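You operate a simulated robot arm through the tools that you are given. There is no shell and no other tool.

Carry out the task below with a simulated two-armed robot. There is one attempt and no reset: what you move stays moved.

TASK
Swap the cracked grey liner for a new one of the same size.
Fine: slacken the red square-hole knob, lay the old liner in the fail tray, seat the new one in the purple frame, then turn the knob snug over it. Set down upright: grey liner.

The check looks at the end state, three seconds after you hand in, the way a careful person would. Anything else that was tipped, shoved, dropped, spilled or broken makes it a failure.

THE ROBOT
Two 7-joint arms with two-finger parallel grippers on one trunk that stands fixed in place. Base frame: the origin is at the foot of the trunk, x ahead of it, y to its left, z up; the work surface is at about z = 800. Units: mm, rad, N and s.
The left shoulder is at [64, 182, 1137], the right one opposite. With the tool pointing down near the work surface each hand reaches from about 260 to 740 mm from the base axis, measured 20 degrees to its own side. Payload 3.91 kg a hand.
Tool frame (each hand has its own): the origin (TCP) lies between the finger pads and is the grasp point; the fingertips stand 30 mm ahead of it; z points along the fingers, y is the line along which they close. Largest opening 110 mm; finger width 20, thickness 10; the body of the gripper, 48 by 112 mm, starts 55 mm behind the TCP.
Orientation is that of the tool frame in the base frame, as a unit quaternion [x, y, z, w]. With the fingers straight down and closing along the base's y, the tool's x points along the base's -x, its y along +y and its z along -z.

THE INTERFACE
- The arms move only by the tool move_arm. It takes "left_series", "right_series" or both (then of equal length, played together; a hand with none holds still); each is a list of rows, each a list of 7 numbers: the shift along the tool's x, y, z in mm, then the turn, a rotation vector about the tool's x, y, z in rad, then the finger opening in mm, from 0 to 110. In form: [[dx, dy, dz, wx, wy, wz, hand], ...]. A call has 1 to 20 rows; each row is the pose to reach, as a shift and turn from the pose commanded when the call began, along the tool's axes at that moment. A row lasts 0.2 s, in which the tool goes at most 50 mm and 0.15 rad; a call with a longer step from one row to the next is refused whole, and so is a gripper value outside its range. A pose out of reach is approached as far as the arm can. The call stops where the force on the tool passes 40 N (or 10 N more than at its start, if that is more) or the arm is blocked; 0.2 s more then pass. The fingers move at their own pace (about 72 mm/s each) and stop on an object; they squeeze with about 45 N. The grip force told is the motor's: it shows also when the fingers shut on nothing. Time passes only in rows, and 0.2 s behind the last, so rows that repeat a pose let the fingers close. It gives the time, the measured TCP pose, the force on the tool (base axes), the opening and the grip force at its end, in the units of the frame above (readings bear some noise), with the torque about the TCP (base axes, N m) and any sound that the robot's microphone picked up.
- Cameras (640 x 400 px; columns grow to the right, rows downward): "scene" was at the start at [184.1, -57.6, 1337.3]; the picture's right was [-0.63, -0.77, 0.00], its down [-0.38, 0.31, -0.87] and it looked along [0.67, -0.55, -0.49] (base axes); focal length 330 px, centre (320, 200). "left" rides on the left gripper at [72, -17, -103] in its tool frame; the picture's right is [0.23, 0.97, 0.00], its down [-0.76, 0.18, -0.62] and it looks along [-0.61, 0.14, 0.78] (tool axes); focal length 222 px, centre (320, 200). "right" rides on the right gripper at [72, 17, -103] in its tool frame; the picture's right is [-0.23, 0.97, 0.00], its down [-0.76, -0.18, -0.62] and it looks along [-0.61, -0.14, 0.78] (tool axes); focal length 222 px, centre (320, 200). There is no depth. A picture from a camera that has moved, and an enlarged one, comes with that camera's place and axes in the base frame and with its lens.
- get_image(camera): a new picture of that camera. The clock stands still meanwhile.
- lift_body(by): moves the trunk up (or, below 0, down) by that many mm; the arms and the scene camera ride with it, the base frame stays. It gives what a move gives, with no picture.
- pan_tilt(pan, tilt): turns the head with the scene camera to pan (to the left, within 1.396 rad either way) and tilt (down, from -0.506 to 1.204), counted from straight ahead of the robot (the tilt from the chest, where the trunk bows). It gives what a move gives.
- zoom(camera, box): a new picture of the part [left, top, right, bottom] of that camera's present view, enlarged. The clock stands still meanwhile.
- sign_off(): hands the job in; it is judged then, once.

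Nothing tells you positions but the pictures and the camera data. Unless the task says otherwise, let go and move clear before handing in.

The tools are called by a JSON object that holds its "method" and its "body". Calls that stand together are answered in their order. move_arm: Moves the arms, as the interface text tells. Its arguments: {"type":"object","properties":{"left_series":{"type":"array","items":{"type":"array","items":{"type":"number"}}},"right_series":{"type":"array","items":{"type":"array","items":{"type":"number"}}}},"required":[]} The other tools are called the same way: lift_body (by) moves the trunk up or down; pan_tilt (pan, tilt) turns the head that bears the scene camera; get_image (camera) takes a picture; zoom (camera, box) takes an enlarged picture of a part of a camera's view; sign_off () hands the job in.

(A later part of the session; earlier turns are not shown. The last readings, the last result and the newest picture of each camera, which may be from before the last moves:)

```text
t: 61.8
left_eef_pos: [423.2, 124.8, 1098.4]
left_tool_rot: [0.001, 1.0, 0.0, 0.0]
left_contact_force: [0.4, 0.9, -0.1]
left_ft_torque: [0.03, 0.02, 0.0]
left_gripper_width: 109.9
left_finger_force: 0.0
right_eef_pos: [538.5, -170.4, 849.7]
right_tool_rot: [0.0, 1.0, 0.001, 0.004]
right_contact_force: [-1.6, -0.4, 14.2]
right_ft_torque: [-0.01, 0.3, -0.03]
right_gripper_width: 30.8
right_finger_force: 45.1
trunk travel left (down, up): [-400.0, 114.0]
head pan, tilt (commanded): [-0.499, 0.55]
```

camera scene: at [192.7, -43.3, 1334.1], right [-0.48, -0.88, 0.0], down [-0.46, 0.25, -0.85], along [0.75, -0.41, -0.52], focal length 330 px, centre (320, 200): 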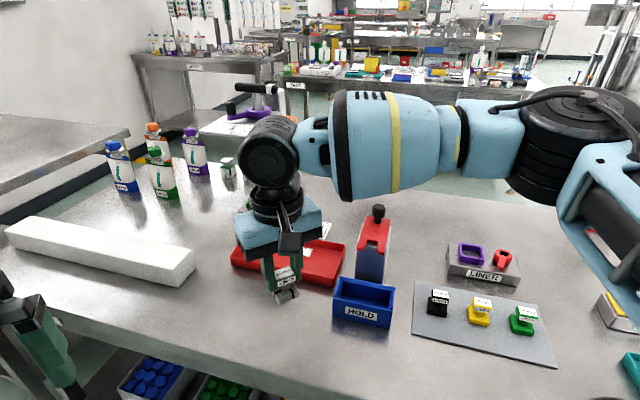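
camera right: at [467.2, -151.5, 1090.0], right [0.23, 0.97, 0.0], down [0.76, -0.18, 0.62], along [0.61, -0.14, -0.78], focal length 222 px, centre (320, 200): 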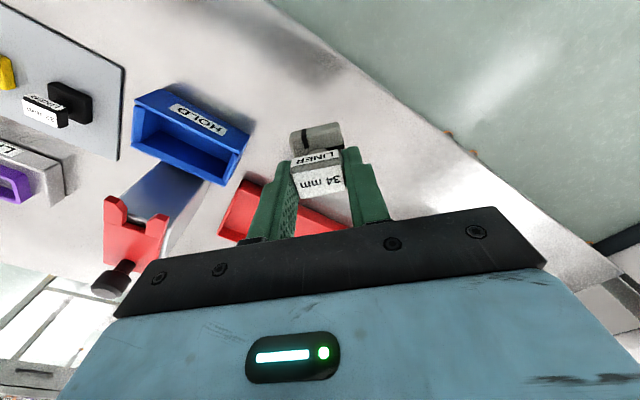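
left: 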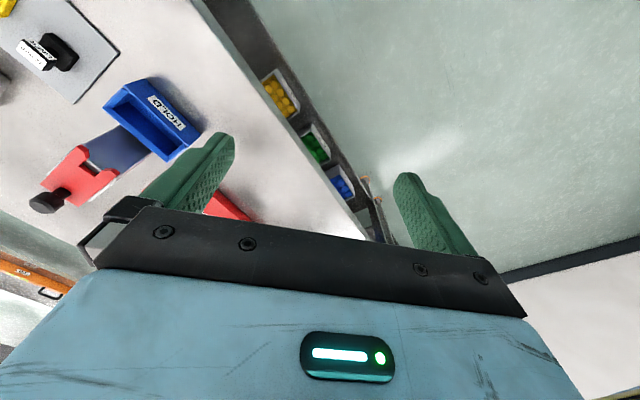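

The liner has touched down on the bench (14 N at z≈849), so its base is about 48.5 mm below the TCP. I'll release it, rise, and lower the trunk, which brings the far reach into a better range.

{"method": "move_arm", "body": {"right_series": [[0, 0, -0.8, 0, 0, 0, 34], [0, 0, -0.8, 0, 0, 0, 44], [0, 0, -0.8, 0, 0, 0, 56], [0, 0, -20, 0, 0, 0, 56], [0, 0, -60, 0, 0, 0, 56], [0, 0, -105, 0, 0, 0, 56], [0, 0, -150, 0, 0, 0, 56]]}}

{"method": "get_image", "body": {"camera": "right"}}

{"method": "get_image", "body": {"camera": "scene"}}

```text
t: 63.4
left_eef_pos: [424.0, 125.5, 1097.3]
left_tool_rot: [0.0, 1.0, -0.001, -0.001]
left_contact_force: [-1.2, 0.2, 0.5]
left_ft_torque: [0.03, 0.01, -0.05]
left_gripper_width: 109.9
left_finger_force: 0.1
right_eef_pos: [536.9, -169.7, 995.6]
right_tool_rot: [0.001, 1.0, -0.001, 0.0]
right_contact_force: [0.0, -0.8, -0.1]
right_ft_torque: [-0.01, -0.03, 0.01]
right_gripper_width: 56.3
right_finger_force: 0.2
trunk travel left (down, up): [-400.0, 114.0]
head pan, tilt (commanded): [-0.499, 0.55]
```

```text
taken
camera right: at [465.1, -153.1, 1097.7], right [0.23, 0.97, 0.0], down [0.76, -0.18, 0.62], along [0.61, -0.14, -0.78], focal length 222 px, centre (320, 200)
```

right: 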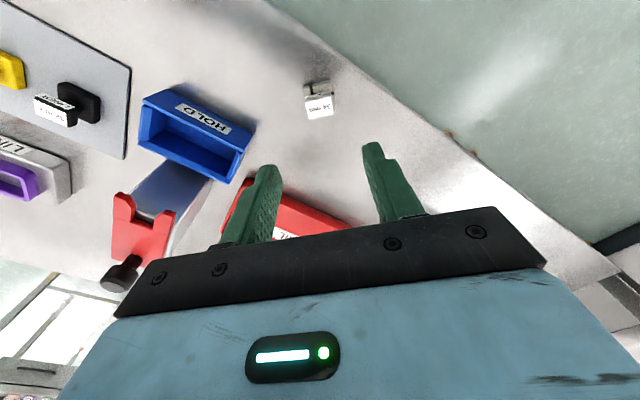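

```text
taken
camera scene: at [192.1, -42.9, 1334.3], right [-0.48, -0.88, 0.0], down [-0.46, 0.25, -0.85], along [0.75, -0.41, -0.52], focal length 330 px, centre (320, 200)
```

scene: 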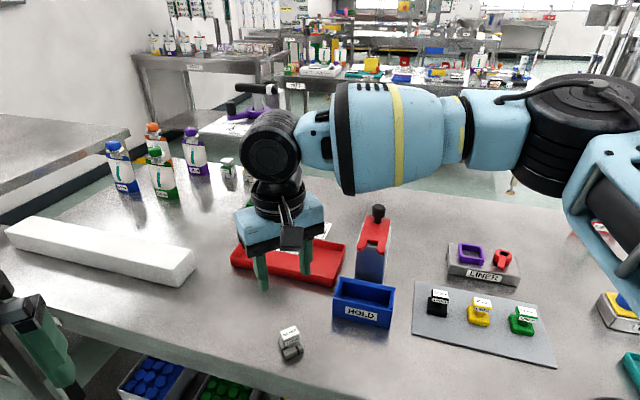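

{"method": "move_arm", "body": {"right_series": [[0, 0, -25, 0, 0, 0, 56], [0, 0, -50, 0, 0, 0, 56], [0, 0, -75, 0, 0, 0, 56]]}}

{"method": "lift_body", "body": {"by": -120}}

{"method": "get_image", "body": {"camera": "scene"}}

{"method": "get_image", "body": {"camera": "right"}}

```text
t: 64.2
left_eef_pos: [424.9, 124.3, 1097.7]
left_tool_rot: [0.0, 1.0, 0.0, -0.001]
left_contact_force: [0.2, 0.0, -0.4]
left_ft_torque: [0.02, -0.02, 0.01]
left_gripper_width: 110.1
left_finger_force: 0.0
right_eef_pos: [537.9, -171.6, 1070.1]
right_tool_rot: [0.0, 1.0, -0.001, 0.0]
right_contact_force: [-0.3, -0.4, 0.0]
right_ft_torque: [-0.01, -0.03, -0.02]
right_gripper_width: 56.0
right_finger_force: 0.0
trunk travel left (down, up): [-400.0, 114.0]
head pan, tilt (commanded): [-0.499, 0.55]
```

```text
t: 65.7
left_eef_pos: [424.2, 124.4, 978.1]
left_tool_rot: [0.001, 1.0, 0.0, 0.0]
left_contact_force: [0.2, 0.2, -0.2]
left_ft_torque: [-0.01, 0.0, 0.01]
left_gripper_width: 110.3
left_finger_force: 0.1
right_eef_pos: [539.5, -169.8, 951.0]
right_tool_rot: [-0.001, 1.0, 0.0, 0.001]
right_contact_force: [-0.4, 0.5, -0.8]
right_ft_torque: [0.02, 0.0, 0.01]
right_gripper_width: 56.0
right_finger_force: 0.1
trunk travel left (down, up): [-280.0, 234.0]
head pan, tilt (commanded): [-0.499, 0.55]
```

```text
taken
camera scene: at [228.8, -43.1, 1209.6], right [-0.48, -0.88, 0.0], down [-0.46, 0.25, -0.85], along [0.75, -0.41, -0.52], focal length 330 px, centre (320, 200)
```

scene: 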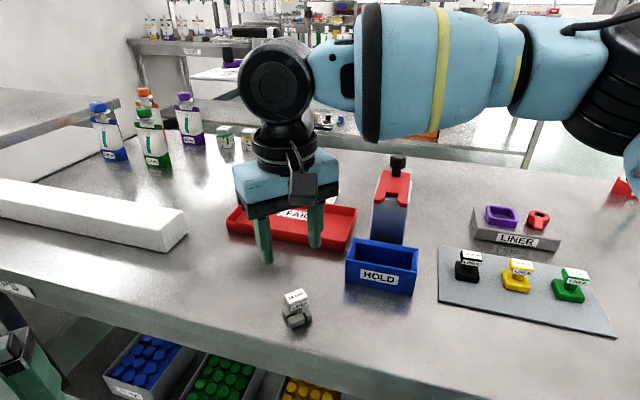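

```text
taken
camera right: at [466.3, -152.1, 1053.4], right [0.23, 0.97, 0.0], down [0.76, -0.18, 0.62], along [0.61, -0.14, -0.78], focal length 222 px, centre (320, 200)
```

right: 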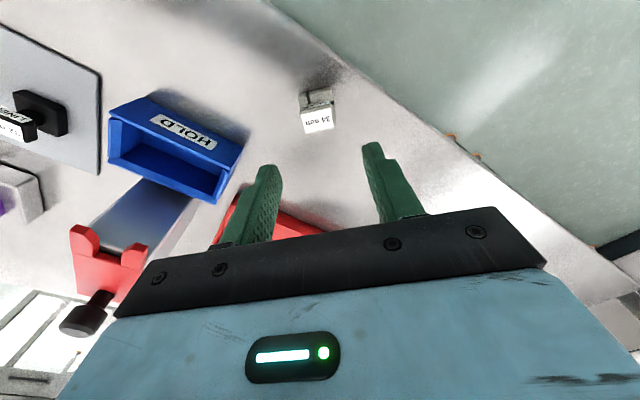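

The liner stands upright on the bench. Now I'll tilt the hand outward by 0.55 rad about its closing axis and come down around the cap.

{"method": "move_arm", "body": {"right_series": [[0, 0, 0, 0, -0.14, 0, 56], [0, 0, 10, 0, -0.28, 0, 56], [2, 0, 25, 0, -0.42, 0, 56], [4.5, -0.5, 45, 0, -0.55, 0, 56], [4.5, -0.5, 65, 0, -0.55, 0, 56], [4.5, -0.5, 80, 0, -0.55, 0, 56]]}}

{"method": "get_image", "body": {"camera": "right"}}

{"method": "zoom", "body": {"camera": "scene", "box": [220, 200, 380, 350]}}

```text
t: 67.1
left_eef_pos: [425.9, 122.7, 977.2]
left_tool_rot: [0.0, 1.0, 0.0, 0.0]
left_contact_force: [-0.5, 0.4, -0.2]
left_ft_torque: [0.01, -0.01, 0.0]
left_gripper_width: 110.0
left_finger_force: 0.1
right_eef_pos: [535.1, -171.6, 871.4]
right_tool_rot: [0.001, 0.962, -0.001, 0.272]
right_contact_force: [-0.8, 0.2, -0.6]
right_ft_torque: [-0.02, -0.04, 0.01]
right_gripper_width: 55.7
right_finger_force: 0.0
trunk travel left (down, up): [-280.0, 234.0]
head pan, tilt (commanded): [-0.499, 0.55]
```

```text
taken
camera right: at [419.3, -153.8, 920.5], right [0.19, 0.97, 0.12], down [0.32, -0.18, 0.93], along [0.93, -0.14, -0.35], focal length 222 px, centre (320, 200)
```

right: 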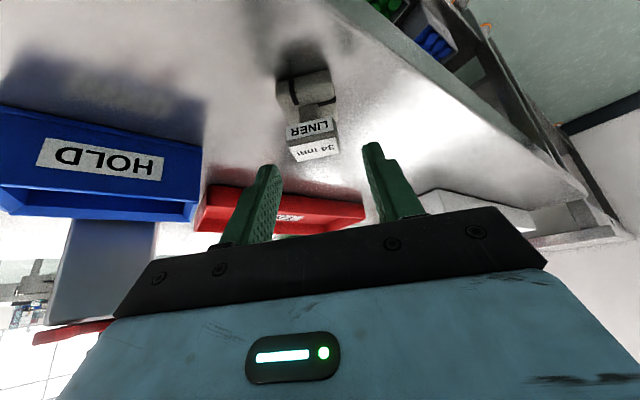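

```text
2.67 times, centred on (300, 275) of scene
camera zoom: at [229.4, -43.3, 1209.4], right [-0.48, -0.88, 0.0], down [-0.46, 0.25, -0.85], along [0.75, -0.41, -0.52], focal length 881 px, centre (373, 0)
```

zoom: 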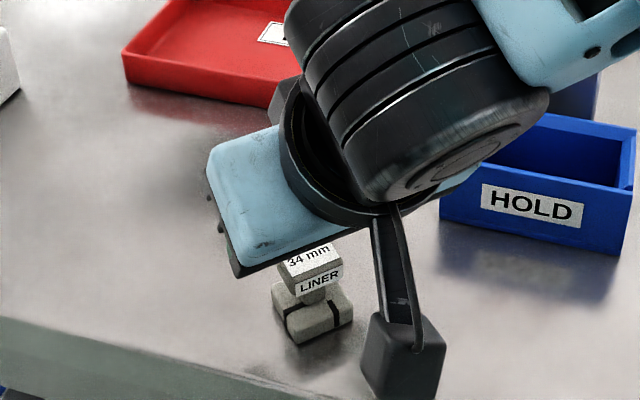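

{"method": "move_arm", "body": {"right_series": [[5.2, -0.5, 8.5, 0, 0, 0, 56], [10.4, -1, 17, 0, 0, 0, 56], [14, -1, 23, 0, 0, 0, 56], [15.8, -1, 25.8, 0, 0, 0, 56]]}}

{"method": "get_image", "body": {"camera": "right"}}

{"method": "zoom", "body": {"camera": "scene", "box": [240, 230, 360, 350]}}

```text
t: 68.1
left_eef_pos: [426.1, 123.0, 976.5]
left_tool_rot: [0.0, 1.0, 0.0, 0.0]
left_contact_force: [-0.5, 0.6, -0.2]
left_ft_torque: [0.04, 0.02, 0.03]
left_gripper_width: 109.7
left_finger_force: 0.0
right_eef_pos: [536.3, -172.0, 840.3]
right_tool_rot: [0.0, 0.963, -0.001, 0.271]
right_contact_force: [0.0, 0.2, 0.2]
right_ft_torque: [-0.02, -0.02, -0.03]
right_gripper_width: 56.0
right_finger_force: 0.1
trunk travel left (down, up): [-280.0, 234.0]
head pan, tilt (commanded): [-0.499, 0.55]
```

```text
taken
camera right: at [419.2, -154.0, 889.5], right [0.19, 0.97, 0.12], down [0.32, -0.18, 0.93], along [0.93, -0.14, -0.35], focal length 222 px, centre (320, 200)
```

right: 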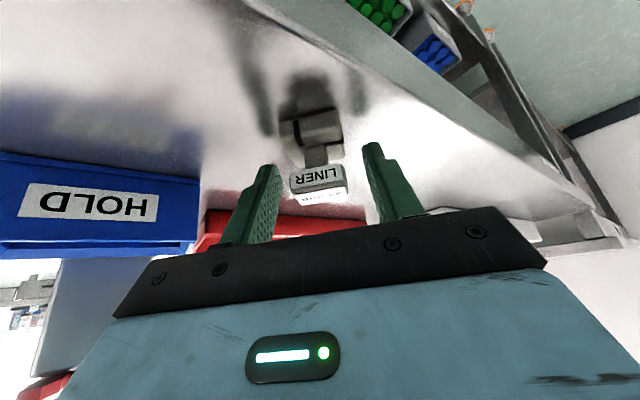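

```text
3.33 times, centred on (300, 290) of scene
camera zoom: at [229.2, -43.1, 1209.5], right [-0.48, -0.88, 0.0], down [-0.46, 0.25, -0.85], along [0.75, -0.41, -0.52], focal length 1102 px, centre (387, -100)
```

zoom: 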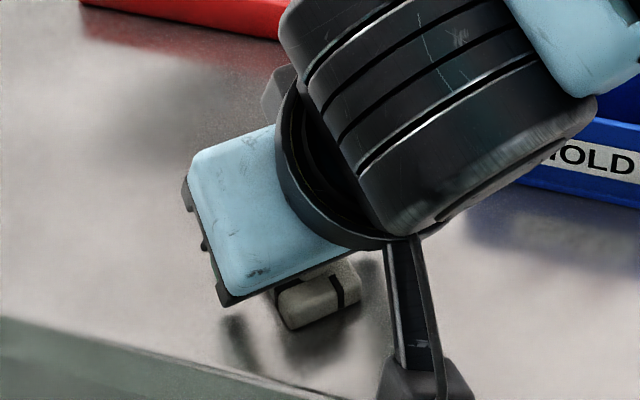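

{"method": "move_arm", "body": {"right_series": [[0, -0.8, 0, 0, 0, 0, 46], [0, -0.8, 0, 0, 0, 0, 40], [0, -0.8, 0, 0, 0, 0, 36], [0, -0.8, 0, 0, 0, 0, 33], [0, -0.8, 0, 0, 0, 0, 31], [0, -0.8, 0, 0, 0, 0, 29], [0, -0.8, 0, 0, 0, 0, 27]]}}

{"method": "get_image", "body": {"camera": "right"}}

```text
t: 69.7
left_eef_pos: [425.1, 123.9, 977.1]
left_tool_rot: [0.0, 1.0, 0.0, 0.0]
left_contact_force: [0.3, -0.1, -0.6]
left_ft_torque: [-0.01, -0.01, 0.04]
left_gripper_width: 110.1
left_finger_force: 0.0
right_eef_pos: [534.2, -173.0, 839.5]
right_tool_rot: [0.0, 0.963, -0.001, 0.271]
right_contact_force: [-0.2, -0.3, 0.4]
right_ft_torque: [-0.01, 0.01, -0.01]
right_gripper_width: 34.3
right_finger_force: 45.4
trunk travel left (down, up): [-280.0, 234.0]
head pan, tilt (commanded): [-0.499, 0.55]
```

```text
taken
camera right: at [418.6, -154.4, 889.7], right [0.19, 0.97, 0.12], down [0.32, -0.18, 0.93], along [0.93, -0.14, -0.35], focal length 222 px, centre (320, 200)
```

right: 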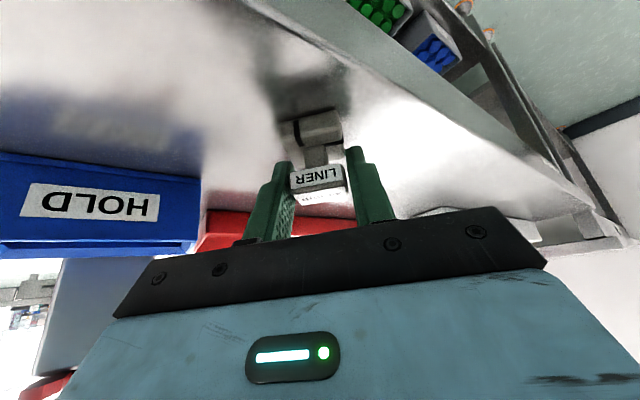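

The fingertips closed on the 34 mm base plate instead of the cap. I'll open, back off 8 mm along the tool axis so the tips clear the plate, and close on the cap.

{"method": "move_arm", "body": {"right_series": [[0, 0, 0, 0, 0, 0, 44], [0, 0, 0, 0, 0, 0, 50], [0, 0, -4, 0, 0, 0, 50], [0, 0, -8.5, 0, 0, 0, 50], [0, 0, -8.5, 0, 0, 0, 42], [0, 0, -8.5, 0, 0, 0, 36], [0, 0, -8.5, 0, 0, 0, 33], [0, 0, -8.5, 0, 0, 0, 31], [0, 0, -8.5, 0, 0, 0, 29], [0, 0, -8.5, 0, 0, 0, 27]]}}

{"method": "zoom", "body": {"camera": "right", "box": [220, 60, 420, 240]}}

```text
t: 71.9
left_eef_pos: [425.5, 123.8, 976.3]
left_tool_rot: [0.001, 1.0, 0.0, 0.0]
left_contact_force: [0.4, 0.0, -0.5]
left_ft_torque: [0.02, 0.03, 0.01]
left_gripper_width: 109.9
left_finger_force: 0.0
right_eef_pos: [530.6, -171.5, 848.8]
right_tool_rot: [0.0, 0.962, -0.001, 0.272]
right_contact_force: [0.4, 0.8, 1.2]
right_ft_torque: [0.0, -0.04, -0.02]
right_gripper_width: 30.7
right_finger_force: 45.0
trunk travel left (down, up): [-280.0, 234.0]
head pan, tilt (commanded): [-0.499, 0.55]
```

```text
2.22 times, centred on (320, 150) of right
camera zoom: at [414.3, -154.7, 897.3], right [0.19, 0.97, 0.12], down [0.32, -0.18, 0.93], along [0.93, -0.14, -0.35], focal length 494 px, centre (320, 311)
```

zoom: 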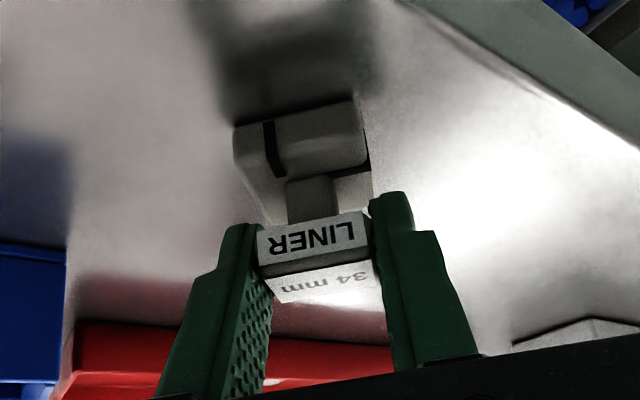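

{"method": "move_arm", "body": {"right_series": [[-2, 0, -3.4, 0, 0, 0, 25], [-6, 0, -10, 0, 0, 0, 25], [-16, 0, -26, 0, 0, 0, 25], [-32, 0, -52, 0, 0, 0, 25], [-48, 0, -78, 0, 0, 0, 25], [-63, 0, -102, 0, 0, 0, 25]]}}

{"method": "get_image", "body": {"camera": "scene"}}

{"method": "get_image", "body": {"camera": "right"}}

```text
t: 73.3
left_eef_pos: [424.6, 122.4, 977.5]
left_tool_rot: [0.0, 1.0, 0.0, 0.0]
left_contact_force: [0.6, 0.5, 0.3]
left_ft_torque: [0.02, -0.03, -0.01]
left_gripper_width: 110.1
left_finger_force: 0.0
right_eef_pos: [532.4, -171.0, 969.1]
right_tool_rot: [0.0, 0.962, -0.001, 0.272]
right_contact_force: [0.2, -0.8, 0.3]
right_ft_torque: [0.0, -0.01, 0.0]
right_gripper_width: 30.7
right_finger_force: 44.9
trunk travel left (down, up): [-280.0, 234.0]
head pan, tilt (commanded): [-0.499, 0.55]
```

```text
taken
camera scene: at [228.8, -43.0, 1209.6], right [-0.48, -0.88, 0.0], down [-0.46, 0.25, -0.85], along [0.75, -0.41, -0.52], focal length 330 px, centre (320, 200)
```

scene: 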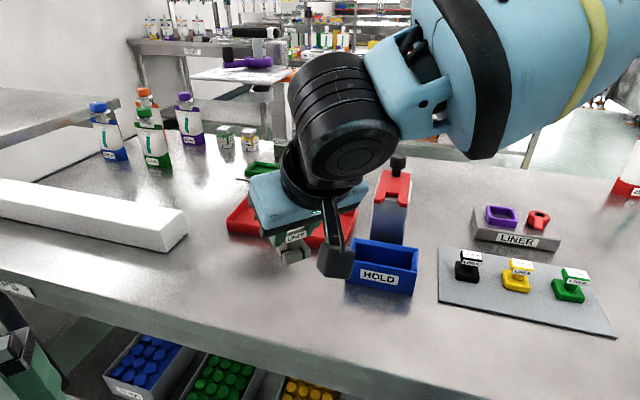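

```text
taken
camera right: at [415.4, -153.8, 1018.7], right [0.19, 0.97, 0.12], down [0.32, -0.18, 0.93], along [0.93, -0.14, -0.35], focal length 222 px, centre (320, 200)
```

right: 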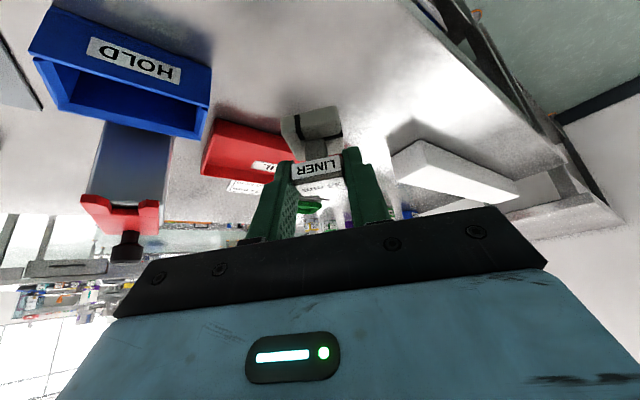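

{"method": "move_arm", "body": {"right_series": [[-19, -17, 14, 0, 0, 0, 25], [-39, -35, 27, 0, 0, 0, 25], [-58, -52, 41, 0, 0, 0, 25], [-78, -70, 54, 0, 0, 0, 25], [-97, -87, 68, 0, 0, 0, 25], [-117, -105, 82, 0, 0, 0, 25], [-136, -122, 95, 0, 0, 0, 25]]}}

{"method": "get_image", "body": {"camera": "right"}}

{"method": "get_image", "body": {"camera": "scene"}}

```text
t: 74.9
left_eef_pos: [425.4, 123.1, 977.4]
left_tool_rot: [0.0, 1.0, 0.0, -0.001]
left_contact_force: [-0.4, 0.2, -0.3]
left_ft_torque: [0.04, -0.02, -0.01]
left_gripper_width: 110.3
left_finger_force: 0.1
right_eef_pos: [698.1, -292.4, 956.7]
right_tool_rot: [0.0, 0.962, -0.001, 0.272]
right_contact_force: [-0.3, -0.7, 0.3]
right_ft_torque: [0.01, 0.01, 0.0]
right_gripper_width: 31.0
right_finger_force: 45.5
trunk travel left (down, up): [-280.0, 234.0]
head pan, tilt (commanded): [-0.499, 0.55]
```

```text
taken
camera right: at [582.5, -275.0, 1006.1], right [0.19, 0.97, 0.12], down [0.32, -0.18, 0.93], along [0.93, -0.14, -0.35], focal length 222 px, centre (320, 200)
```

right: 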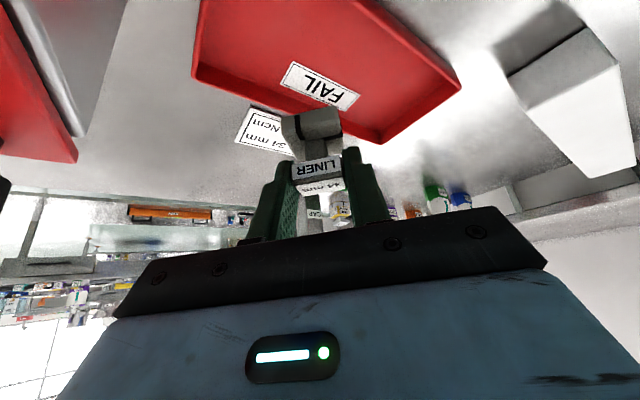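

```text
taken
camera scene: at [229.6, -43.4, 1209.4], right [-0.48, -0.88, 0.0], down [-0.46, 0.25, -0.85], along [0.75, -0.41, -0.52], focal length 330 px, centre (320, 200)
```

scene: 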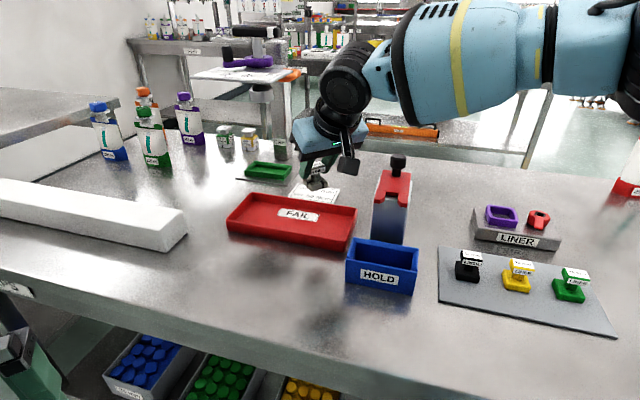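

The liner is over the tray's near-right area, about 45 mm inside the walls. I'll lower it vertically while keeping the tilt, so it stays upright.

{"method": "move_arm", "body": {"right_series": [[10.5, 0, 17, 0, 0, 0, 25], [21, 0, 34, 0, 0, 0, 25], [31.4, 0, 51.2, 0, 0, 0, 25], [41, 0, 67, 0, 0, 0, 25], [47, 0, 76.7, 0, 0, 0, 25], [50, 0, 81.8, 0, 0, 0, 25]]}}

{"method": "get_image", "body": {"camera": "right"}}

{"method": "zoom", "body": {"camera": "scene", "box": [220, 120, 440, 300]}}

```text
t: 76.3
left_eef_pos: [424.5, 123.8, 977.5]
left_tool_rot: [-0.001, 1.0, 0.0, 0.0]
left_contact_force: [-0.1, -0.4, -0.2]
left_ft_torque: [-0.01, -0.04, -0.03]
left_gripper_width: 110.0
left_finger_force: 0.1
right_eef_pos: [696.8, -294.0, 862.8]
right_tool_rot: [0.0, 0.963, 0.0, 0.271]
right_contact_force: [-0.1, -0.1, -1.0]
right_ft_torque: [0.02, 0.04, -0.02]
right_gripper_width: 30.9
right_finger_force: 44.9
trunk travel left (down, up): [-280.0, 234.0]
head pan, tilt (commanded): [-0.499, 0.55]
```

```text
taken
camera right: at [581.1, -276.4, 911.0], right [0.19, 0.97, 0.12], down [0.32, -0.18, 0.93], along [0.93, -0.14, -0.35], focal length 222 px, centre (320, 200)
```

right: 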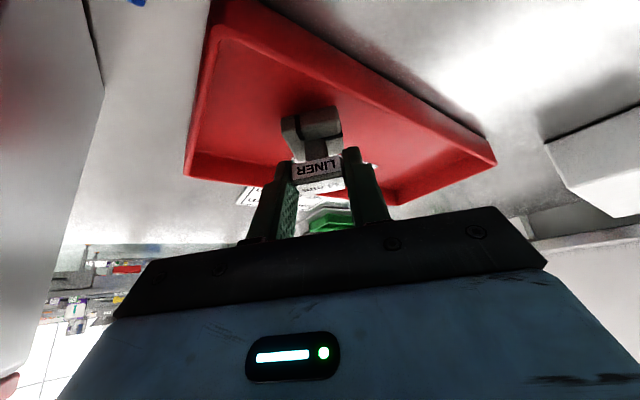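

```text
2.22 times, centred on (330, 210) of scene
camera zoom: at [229.2, -43.2, 1209.5], right [-0.48, -0.88, 0.0], down [-0.46, 0.25, -0.85], along [0.75, -0.41, -0.52], focal length 734 px, centre (298, 178)
```

zoom: 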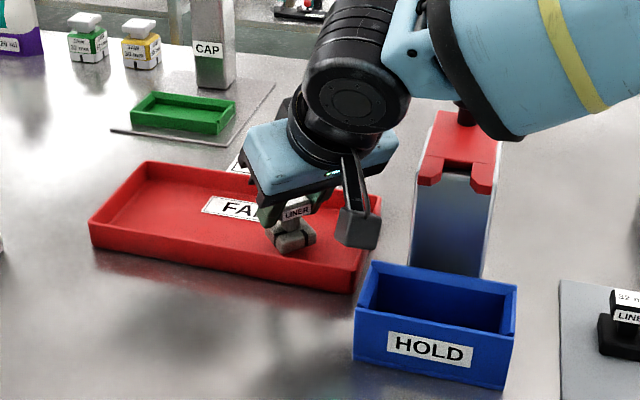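

{"method": "move_arm", "body": {"right_series": [[1.05, 0, 1.7, 0, 0, 0, 25], [2.1, 0, 3.4, 0, 0, 0, 25], [3.1, 0, 5.1, 0, 0, 0, 25], [4.2, 0, 6.8, 0, 0, 0, 25]]}}

```text
t: 77.3
left_eef_pos: [426.1, 124.1, 977.2]
left_tool_rot: [-0.001, 1.0, 0.0, 0.0]
left_contact_force: [0.1, 0.9, -0.2]
left_ft_torque: [0.02, 0.0, 0.0]
left_gripper_width: 109.9
left_finger_force: 0.1
right_eef_pos: [697.8, -293.4, 854.1]
right_tool_rot: [0.0, 0.963, 0.0, 0.271]
right_contact_force: [0.1, 0.7, -0.5]
right_ft_torque: [-0.05, 0.01, -0.01]
right_gripper_width: 30.7
right_finger_force: 45.5
trunk travel left (down, up): [-280.0, 234.0]
head pan, tilt (commanded): [-0.499, 0.55]
```

{"method": "move_arm", "body": {"right_series": [[0.5, 0, 0.85, 0, 0, 0, 25], [1.05, 0, 1.7, 0, 0, 0, 25]]}}

```text
t: 77.9
left_eef_pos: [424.4, 124.0, 975.8]
left_tool_rot: [0.0, 1.0, -0.001, 0.0]
left_contact_force: [0.9, 0.0, 0.5]
left_ft_torque: [-0.01, 0.0, -0.03]
left_gripper_width: 110.1
left_finger_force: 0.0
right_eef_pos: [697.1, -293.6, 853.4]
right_tool_rot: [0.001, 0.962, -0.001, 0.273]
right_contact_force: [1.5, -1.7, 4.7]
right_ft_torque: [-0.08, -0.12, -0.02]
right_gripper_width: 30.8
right_finger_force: 44.8
trunk travel left (down, up): [-280.0, 234.0]
head pan, tilt (commanded): [-0.499, 0.55]
```

{"method": "move_arm", "body": {"right_series": [[0.2, 0, 0.3, 0, 0, 0, 25], [0.2, 0, 0.3, 0, 0, 0, 33], [0.2, 0, 0.3, 0, 0, 0, 42], [0.2, 0, 0.3, 0, 0, 0, 54], [0, 0, -10, 0, 0, 0, 54], [-10, 0, -30, 0, 0, 0, 54], [-28, 0, -60, 0, 0, 0, 54], [-50, 0, -92, 0, 0, 0, 54]]}}

{"method": "get_image", "body": {"camera": "right"}}

{"method": "zoom", "body": {"camera": "scene", "box": [220, 120, 440, 300]}}

```text
t: 79.7
left_eef_pos: [424.2, 123.7, 976.6]
left_tool_rot: [0.001, 1.0, 0.0, -0.001]
left_contact_force: [-0.2, -0.8, -0.3]
left_ft_torque: [0.0, 0.01, 0.0]
left_gripper_width: 110.2
left_finger_force: 0.2
right_eef_pos: [693.1, -294.4, 956.3]
right_tool_rot: [0.0, 0.962, -0.001, 0.271]
right_contact_force: [0.0, 0.4, -0.7]
right_ft_torque: [-0.03, -0.01, -0.01]
right_gripper_width: 54.0
right_finger_force: 0.1
trunk travel left (down, up): [-280.0, 234.0]
head pan, tilt (commanded): [-0.499, 0.55]
```

```text
taken
camera right: at [576.3, -276.7, 1006.0], right [0.19, 0.97, 0.12], down [0.32, -0.18, 0.93], along [0.93, -0.14, -0.35], focal length 222 px, centre (320, 200)
```

right: 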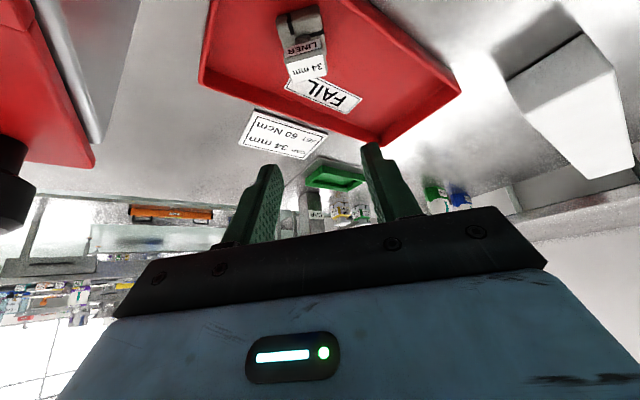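

```text
2.22 times, centred on (330, 210) of scene
camera zoom: at [228.8, -42.9, 1209.6], right [-0.48, -0.88, 0.0], down [-0.46, 0.25, -0.85], along [0.75, -0.41, -0.52], focal length 734 px, centre (298, 178)
```

zoom: 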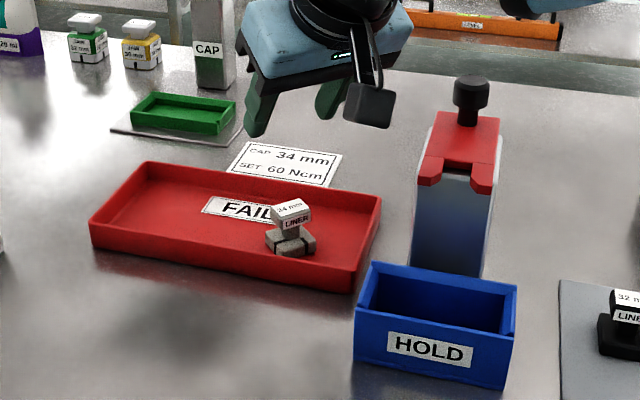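

The old liner stands upright in the FAIL tray. Now I'll straighten the hand and travel to the green 34 mm liner on the mat, keeping well away from the clamp device.

{"method": "move_arm", "body": {"right_series": [[22, 3, -24, 0, 0.11, 0, 60], [43, 6, -47, 0, 0.22, 0, 60], [65, 9, -71, 0, 0.33, 0, 60], [86, 12, -94, 0, 0.44, 0, 60], [107, 14, -117, 0, 0.551, 0, 60]]}}

{"method": "move_arm", "body": {"right_series": [[18, -36, 0, 0, 0, 0.1, 60], [36, -72, 0, 0, 0, 0.2, 60], [54, -109, 0, 0, 0, 0.3, 60], [72, -145, 0, 0, 0, 0.4, 60], [91, -181, 0, 0, 0, 0.5, 60], [109, -217, 0, 0, 0, 0.6, 60], [127, -254, 0, 0, 0, 0.7, 60], [145, -290, 0, 0, 0, 0.79, 60]]}}

{"method": "get_image", "body": {"camera": "right"}}

{"method": "get_image", "body": {"camera": "scene"}}

```text
t: 80.9
left_eef_pos: [424.4, 123.4, 977.8]
left_tool_rot: [0.0, 1.0, -0.001, 0.001]
left_contact_force: [0.6, 0.6, 1.0]
left_ft_torque: [0.02, -0.03, 0.0]
left_gripper_width: 110.1
left_finger_force: 0.0
right_eef_pos: [537.6, -281.0, 1000.0]
right_tool_rot: [0.0, 1.0, 0.0, -0.001]
right_contact_force: [-0.8, 0.1, 0.3]
right_ft_torque: [0.01, -0.03, 0.02]
right_gripper_width: 59.7
right_finger_force: 0.2
trunk travel left (down, up): [-280.0, 234.0]
head pan, tilt (commanded): [-0.499, 0.55]
```

```text
t: 82.7
left_eef_pos: [425.3, 124.1, 977.6]
left_tool_rot: [0.001, 1.0, -0.001, 0.0]
left_contact_force: [0.0, 0.2, 0.7]
left_ft_torque: [-0.01, 0.0, -0.01]
left_gripper_width: 109.7
left_finger_force: 0.1
right_eef_pos: [394.5, -570.9, 1000.8]
right_tool_rot: [0.386, 0.923, -0.001, 0.0]
right_contact_force: [-0.4, 0.1, 0.3]
right_ft_torque: [-0.03, 0.0, -0.03]
right_gripper_width: 59.9
right_finger_force: 0.1
trunk travel left (down, up): [-280.0, 234.0]
head pan, tilt (commanded): [-0.499, 0.55]
```

```text
taken
camera right: at [354.1, -507.3, 1103.4], right [0.85, 0.52, 0.0], down [0.41, -0.67, 0.62], along [0.32, -0.53, -0.78], focal length 222 px, centre (320, 200)
```

right: 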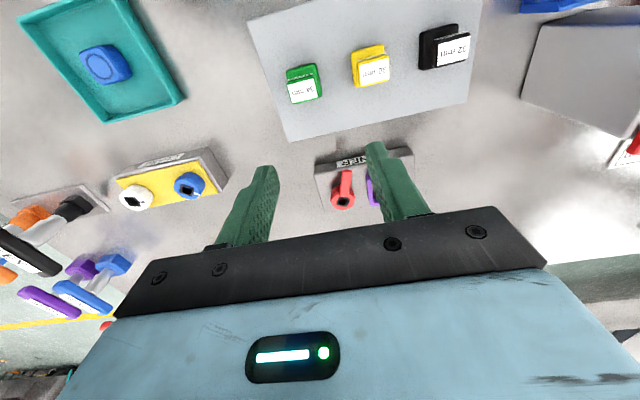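

```text
taken
camera scene: at [229.0, -43.7, 1209.5], right [-0.48, -0.88, 0.0], down [-0.46, 0.25, -0.85], along [0.75, -0.41, -0.52], focal length 330 px, centre (320, 200)
```

scene: 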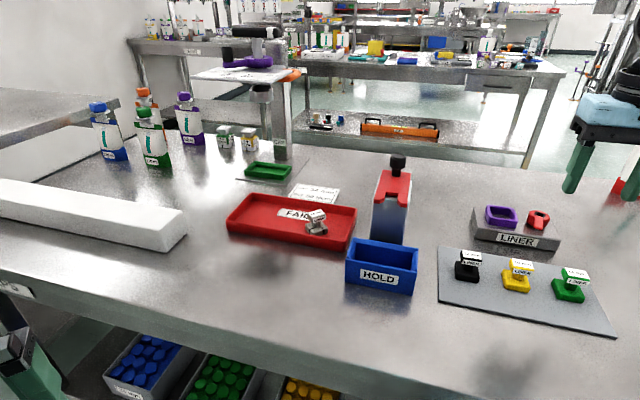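

{"method": "zoom", "body": {"camera": "right", "box": [260, 40, 360, 120]}}

{"method": "zoom", "body": {"camera": "scene", "box": [430, 180, 630, 350]}}

```text
5.00 times, centred on (310, 80) of right
camera zoom: at [354.1, -507.3, 1103.4], right [0.85, 0.52, 0.0], down [0.41, -0.67, 0.62], along [0.32, -0.53, -0.78], focal length 1111 px, centre (370, 800)
```

zoom: 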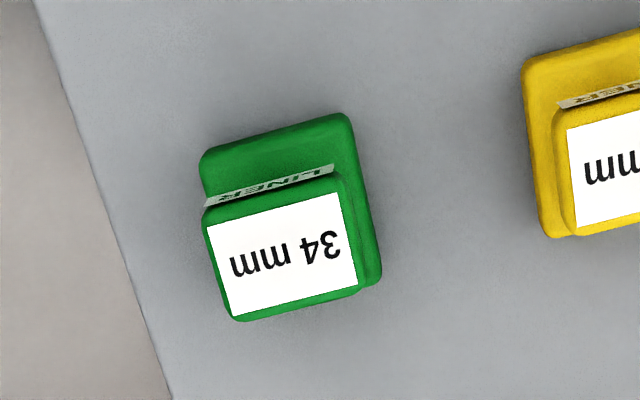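

```text
2.35 times, centred on (530, 265) of scene
camera zoom: at [229.0, -43.7, 1209.5], right [-0.48, -0.88, 0.0], down [-0.46, 0.25, -0.85], along [0.75, -0.41, -0.52], focal length 778 px, centre (-174, 47)
```

zoom: 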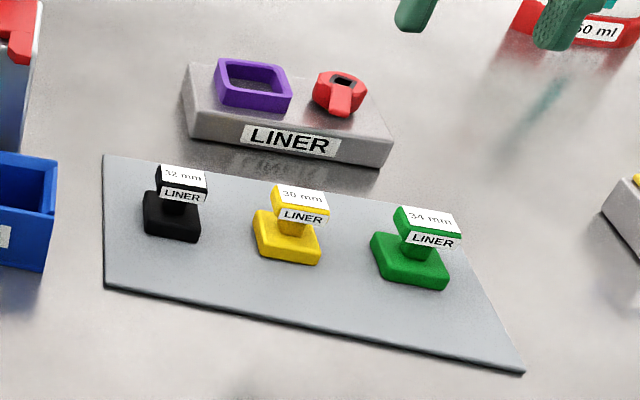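

The green 34 mm liner's cap is at about (368, -566) and lines up with my current yaw. I'll centre over it.

{"method": "move_arm", "body": {"right_series": [[7, -5, 20, 0, 0, 0, 58], [15, -10, 45, 0, 0, 0, 56], [22, -15.7, 70, 0, 0, 0, 54], [22, -15.7, 70, 0, 0, 0, 54]]}}

{"method": "zoom", "body": {"camera": "right", "box": [240, 60, 400, 190]}}

```text
t: 83.7
left_eef_pos: [425.3, 123.4, 977.9]
left_tool_rot: [0.0, 1.0, 0.0, 0.0]
left_contact_force: [0.2, -0.4, -0.6]
left_ft_torque: [-0.05, -0.03, -0.01]
left_gripper_width: 109.7
left_finger_force: 0.0
right_eef_pos: [367.9, -565.3, 928.8]
right_tool_rot: [0.385, 0.923, -0.001, 0.0]
right_contact_force: [0.7, 0.5, 0.7]
right_ft_torque: [0.01, 0.07, 0.01]
right_gripper_width: 53.7
right_finger_force: 0.0
trunk travel left (down, up): [-280.0, 234.0]
head pan, tilt (commanded): [-0.499, 0.55]
```

```text
3.08 times, centred on (320, 125) of right
camera zoom: at [328.5, -501.5, 1032.1], right [0.85, 0.52, 0.0], down [0.41, -0.67, 0.62], along [0.33, -0.53, -0.78], focal length 684 px, centre (320, 431)
```

zoom: 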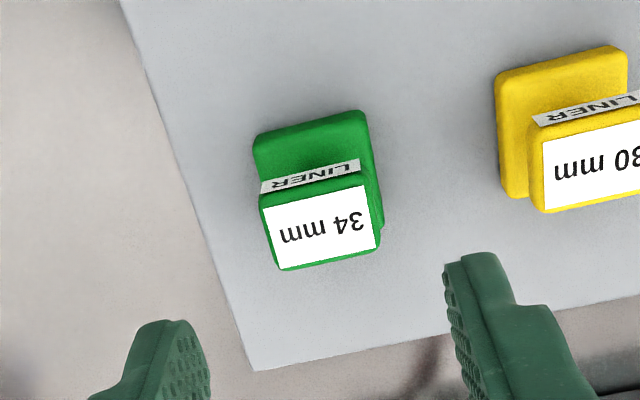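

{"method": "move_arm", "body": {"right_series": [[-0.7, 0.5, 20, 0, 0, 0, 54], [-0.7, 0.5, 40, 0, 0, 0, 54], [-0.7, 0.5, 60, 0, 0, 0, 54], [-0.7, 0.5, 71, 0, 0, 0, 54], [-0.7, 0.5, 76, 0, 0, 0, 54]]}}

{"method": "zoom", "body": {"camera": "right", "box": [220, 60, 420, 230]}}

{"method": "zoom", "body": {"camera": "scene", "box": [480, 200, 640, 330]}}

```text
t: 84.9
left_eef_pos: [424.5, 124.5, 977.0]
left_tool_rot: [0.0, 1.0, -0.001, 0.0]
left_contact_force: [-0.8, 0.1, -0.2]
left_ft_torque: [-0.01, 0.0, -0.02]
left_gripper_width: 109.9
left_finger_force: 0.0
right_eef_pos: [368.6, -565.4, 854.8]
right_tool_rot: [0.385, 0.923, -0.002, 0.0]
right_contact_force: [-0.8, -0.4, -0.1]
right_ft_torque: [0.01, 0.0, 0.01]
right_gripper_width: 54.0
right_finger_force: 0.2
trunk travel left (down, up): [-280.0, 234.0]
head pan, tilt (commanded): [-0.499, 0.55]
```

```text
2.35 times, centred on (320, 145) of right
camera zoom: at [329.8, -501.8, 956.8], right [0.85, 0.52, 0.0], down [0.41, -0.67, 0.62], along [0.33, -0.53, -0.78], focal length 523 px, centre (320, 329)
```

zoom: 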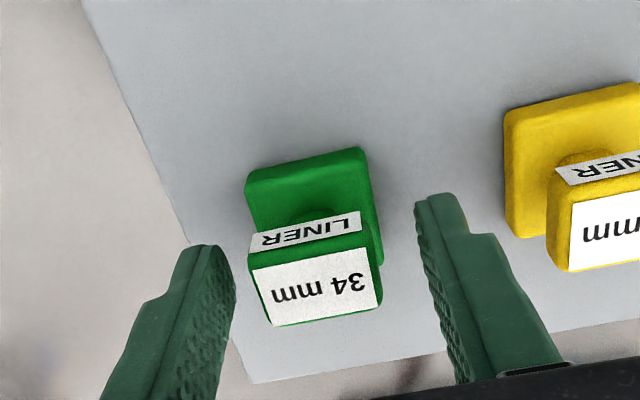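

```text
3.08 times, centred on (560, 265) of scene
camera zoom: at [229.2, -43.2, 1209.5], right [-0.48, -0.88, 0.0], down [-0.46, 0.25, -0.85], along [0.75, -0.41, -0.52], focal length 1017 px, centre (-418, 0)
```

zoom: 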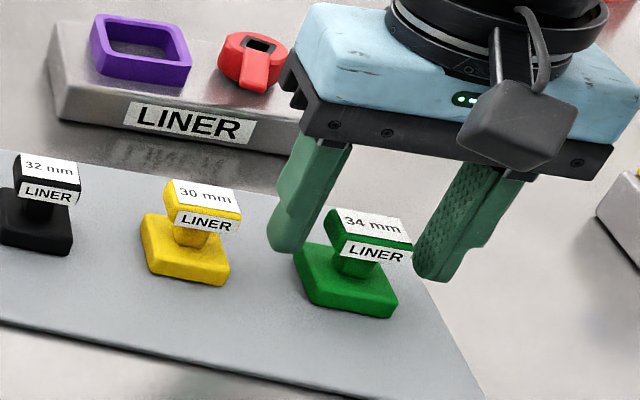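

{"method": "move_arm", "body": {"right_series": [[0, 0, 0, 0, 0, 0, 46], [0, 0, 0, 0, 0, 0, 40], [0, 0, 0, 0, 0, 0, 36], [0, 0, 0, 0, 0, 0, 33], [0, 0, 0, 0, 0, 0, 31], [0, 0, 0, 0, 0, 0, 29], [0, 0, 0, 0, 0, 0, 27]]}}

{"method": "zoom", "body": {"camera": "right", "box": [220, 60, 420, 230]}}

```text
t: 86.5
left_eef_pos: [424.9, 122.4, 976.5]
left_tool_rot: [0.0, 1.0, 0.0, 0.0]
left_contact_force: [0.3, -0.3, 0.0]
left_ft_torque: [0.02, 0.0, 0.03]
left_gripper_width: 110.3
left_finger_force: 0.1
right_eef_pos: [368.5, -565.8, 855.6]
right_tool_rot: [0.384, 0.923, -0.001, -0.001]
right_contact_force: [0.1, -0.4, 0.6]
right_ft_torque: [0.02, -0.01, 0.0]
right_gripper_width: 30.4
right_finger_force: 45.6
trunk travel left (down, up): [-280.0, 234.0]
head pan, tilt (commanded): [-0.499, 0.55]
```

```text
2.35 times, centred on (320, 145) of right
camera zoom: at [329.7, -501.7, 957.0], right [0.85, 0.52, 0.0], down [0.41, -0.67, 0.62], along [0.33, -0.53, -0.78], focal length 523 px, centre (320, 329)
```

zoom: 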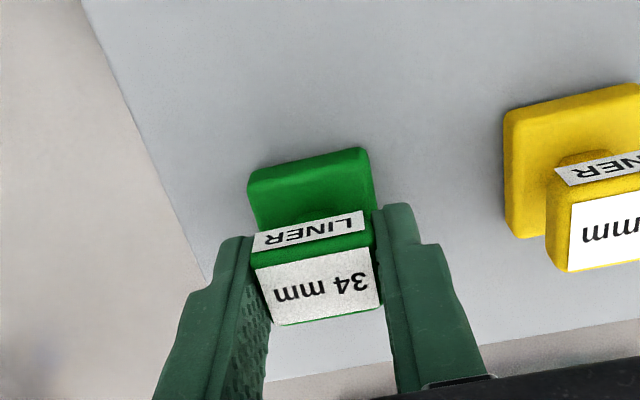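

The new liner is held just as the old one was (30.4 mm wide, same position in the hand). I'll lift it and carry it above the purple frame.

{"method": "move_arm", "body": {"right_series": [[0, 0, -4, 0, 0, 0, 25], [0, 0, -15, 0, 0, 0, 25], [0, 0, -45, 0, 0, 0, 25], [0, 0, -85, 0, 0, 0, 25], [-31, 16, -85, 0, 0, 0.002, 25], [-63, 33, -85, 0, 0, 0.004, 25], [-94, 49, -85, 0, 0, 0.006, 25], [-125, 65, -85, 0, 0, 0.008, 25], [-156.7, 81.7, -85, 0, 0, 0.008, 25], [-156.7, 81.7, -85, 0, 0, 0.008, 25]]}}

{"method": "get_image", "body": {"camera": "right"}}

{"method": "zoom", "body": {"camera": "right", "box": [220, 30, 420, 200]}}

{"method": "zoom", "body": {"camera": "scene", "box": [440, 120, 600, 270]}}

```text
t: 88.7
left_eef_pos: [424.1, 124.1, 978.1]
left_tool_rot: [0.0, 1.0, 0.0, 0.0]
left_contact_force: [-0.8, -0.6, 0.6]
left_ft_torque: [0.03, -0.02, 0.0]
left_gripper_width: 110.1
left_finger_force: 0.0
right_eef_pos: [537.4, -618.6, 939.3]
right_tool_rot: [0.389, 0.921, -0.001, 0.0]
right_contact_force: [0.2, 0.6, -0.2]
right_ft_torque: [-0.04, -0.01, -0.01]
right_gripper_width: 30.3
right_finger_force: 45.1
trunk travel left (down, up): [-280.0, 234.0]
head pan, tilt (commanded): [-0.499, 0.55]
```

```text
taken
camera right: at [497.5, -554.4, 1042.3], right [0.86, 0.52, 0.0], down [0.4, -0.67, 0.62], along [0.32, -0.53, -0.78], focal length 222 px, centre (320, 200)
```

right: 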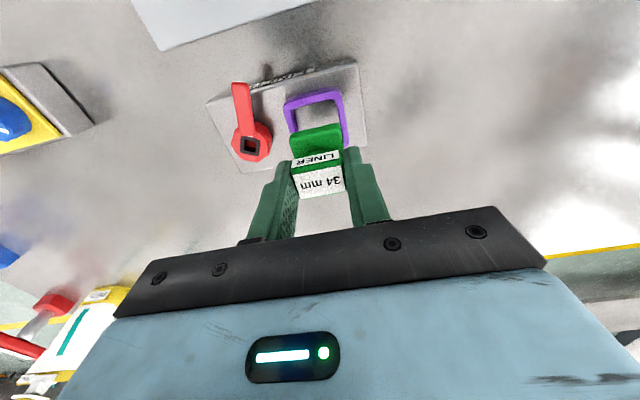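

```text
2.35 times, centred on (320, 115) of right
camera zoom: at [497.5, -554.4, 1042.3], right [0.86, 0.52, 0.0], down [0.4, -0.67, 0.62], along [0.32, -0.53, -0.78], focal length 523 px, centre (320, 400)
```

zoom: 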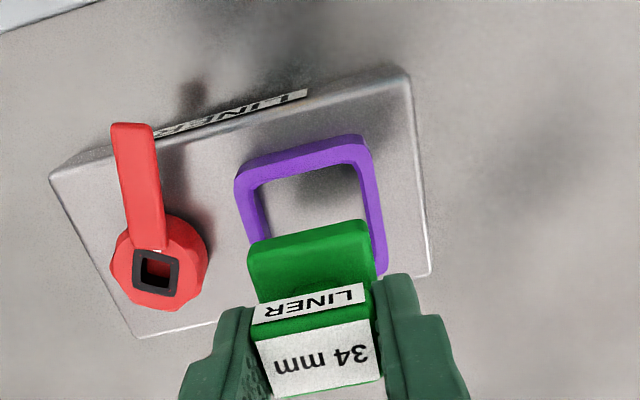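

```text
2.67 times, centred on (520, 195) of scene
camera zoom: at [228.6, -43.0, 1209.6], right [-0.48, -0.88, 0.0], down [-0.46, 0.25, -0.85], along [0.75, -0.41, -0.52], focal length 881 px, centre (-213, 213)
```

zoom: 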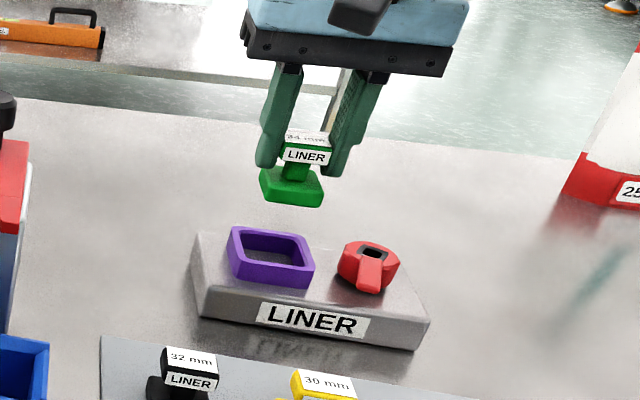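

{"method": "move_arm", "body": {"right_series": [[0, 0, 15, 0, 0, 0, 25], [0, 0, 30, 0, 0, 0, 25], [0, 0, 41, 0, 0, 0, 25], [0, 0, 41, 0, 0, 0, 25]]}}

{"method": "zoom", "body": {"camera": "right", "box": [240, 50, 400, 190]}}

{"method": "zoom", "body": {"camera": "scene", "box": [470, 160, 570, 250]}}

```text
t: 89.7
left_eef_pos: [426.4, 124.3, 977.3]
left_tool_rot: [0.0, 1.0, 0.0, 0.001]
left_contact_force: [-0.1, -0.1, -0.1]
left_ft_torque: [0.01, -0.01, -0.05]
left_gripper_width: 110.0
left_finger_force: 0.1
right_eef_pos: [536.1, -619.4, 898.1]
right_tool_rot: [0.389, 0.921, 0.0, 0.0]
right_contact_force: [0.0, -0.3, -0.7]
right_ft_torque: [0.03, 0.0, 0.0]
right_gripper_width: 30.3
right_finger_force: 44.9
trunk travel left (down, up): [-280.0, 234.0]
head pan, tilt (commanded): [-0.499, 0.55]
```

```text
2.86 times, centred on (320, 120) of right
camera zoom: at [497.1, -554.7, 1000.3], right [0.86, 0.52, 0.0], down [0.4, -0.67, 0.62], along [0.32, -0.53, -0.78], focal length 635 px, centre (320, 429)
```

zoom: 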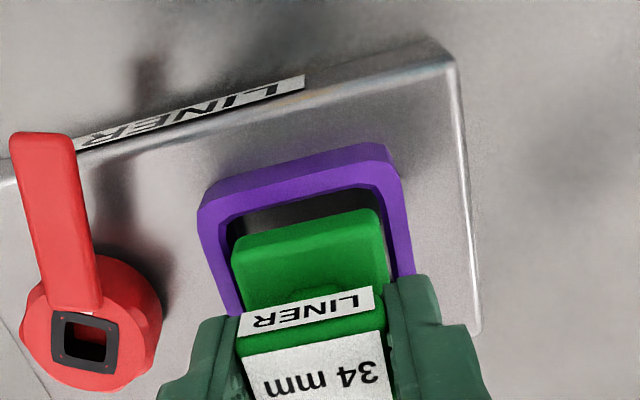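

```text
4.44 times, centred on (520, 205) of scene
camera zoom: at [229.2, -43.1, 1209.5], right [-0.48, -0.88, 0.0], down [-0.46, 0.25, -0.85], along [0.75, -0.41, -0.52], focal length 1469 px, centre (-569, 178)
```

zoom: 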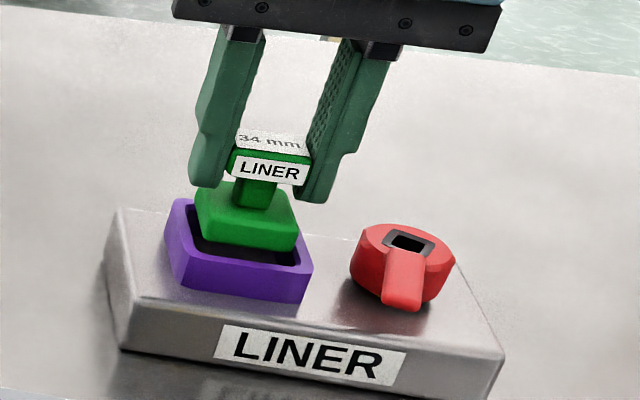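

The plate looks centred over the frame opening, with roughly 3 mm of clearance per side. I'll lower it in gently, watching the force.

{"method": "move_arm", "body": {"right_series": [[0, 0, 4, 0, 0, 0, 25], [0, 0, 8, 0, 0, 0, 25], [0, 0, 11, 0, 0, 0, 25], [0, 0, 14, 0, 0, 0, 25]]}}

{"method": "zoom", "body": {"camera": "right", "box": [220, 60, 420, 230]}}

{"method": "zoom", "body": {"camera": "scene", "box": [470, 160, 570, 250]}}

```text
t: 90.7
left_eef_pos: [424.7, 124.2, 977.5]
left_tool_rot: [0.0, 1.0, 0.0, 0.0]
left_contact_force: [-1.0, -0.4, -0.4]
left_ft_torque: [0.0, 0.02, 0.03]
left_gripper_width: 110.2
left_finger_force: 0.1
right_eef_pos: [535.3, -619.4, 884.4]
right_tool_rot: [0.389, 0.921, 0.0, 0.0]
right_contact_force: [-0.4, 0.4, -0.1]
right_ft_torque: [0.01, 0.01, -0.04]
right_gripper_width: 30.7
right_finger_force: 45.2
trunk travel left (down, up): [-280.0, 234.0]
head pan, tilt (commanded): [-0.499, 0.55]
```

```text
2.35 times, centred on (320, 145) of right
camera zoom: at [497.1, -555.4, 987.0], right [0.86, 0.52, 0.0], down [0.4, -0.67, 0.62], along [0.32, -0.53, -0.78], focal length 523 px, centre (320, 329)
```

zoom: 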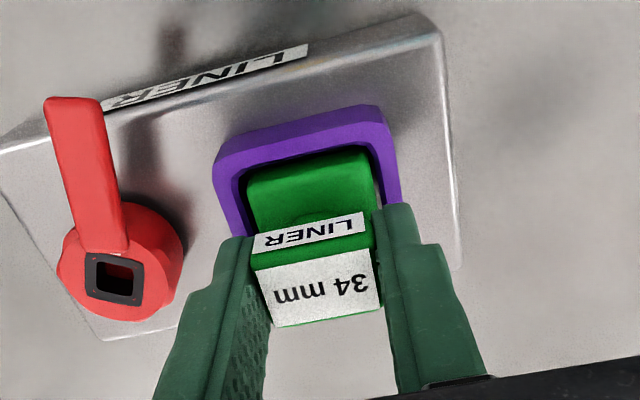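

```text
4.44 times, centred on (520, 205) of scene
camera zoom: at [229.2, -43.2, 1209.5], right [-0.48, -0.88, 0.0], down [-0.46, 0.25, -0.85], along [0.75, -0.41, -0.52], focal length 1469 px, centre (-569, 178)
```

zoom: 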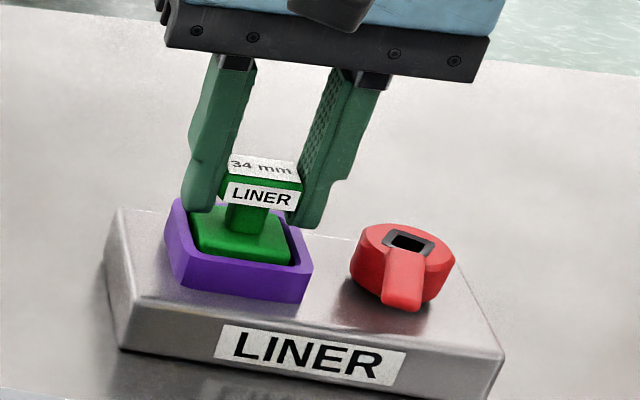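

{"method": "move_arm", "body": {"right_series": [[0, 0, 1.5, 0, 0, 0, 25], [0, 0, 3, 0, 0, 0, 25], [0, 0, 4.5, 0, 0, 0, 25]]}}

```text
t: 91.5
left_eef_pos: [423.7, 123.5, 978.6]
left_tool_rot: [0.0, 1.0, 0.0, 0.0]
left_contact_force: [-1.1, -0.3, 0.1]
left_ft_torque: [-0.05, 0.01, 0.0]
left_gripper_width: 109.9
left_finger_force: 0.1
right_eef_pos: [536.0, -618.9, 880.0]
right_tool_rot: [0.389, 0.921, -0.001, 0.0]
right_contact_force: [-1.2, -0.5, 0.6]
right_ft_torque: [0.01, -0.02, 0.02]
right_gripper_width: 30.6
right_finger_force: 44.8
trunk travel left (down, up): [-280.0, 234.0]
head pan, tilt (commanded): [-0.499, 0.55]
```

{"method": "move_arm", "body": {"right_series": [[0, 0, 1, 0, 0, 0, 25], [0, 0, 2, 0, 0, 0, 25], [0, 0, 3, 0, 0, 0, 25]]}}

```text
t: 92.3
left_eef_pos: [424.0, 123.8, 977.3]
left_tool_rot: [0.0, 1.0, -0.001, 0.0]
left_contact_force: [-0.1, -0.1, -0.7]
left_ft_torque: [0.0, -0.04, 0.01]
left_gripper_width: 109.9
left_finger_force: 0.1
right_eef_pos: [534.4, -618.7, 879.6]
right_tool_rot: [0.39, 0.921, -0.001, 0.001]
right_contact_force: [-0.9, -0.9, 11.6]
right_ft_torque: [0.0, 0.12, 0.0]
right_gripper_width: 30.5
right_finger_force: 45.1
trunk travel left (down, up): [-280.0, 234.0]
head pan, tilt (commanded): [-0.499, 0.55]
```

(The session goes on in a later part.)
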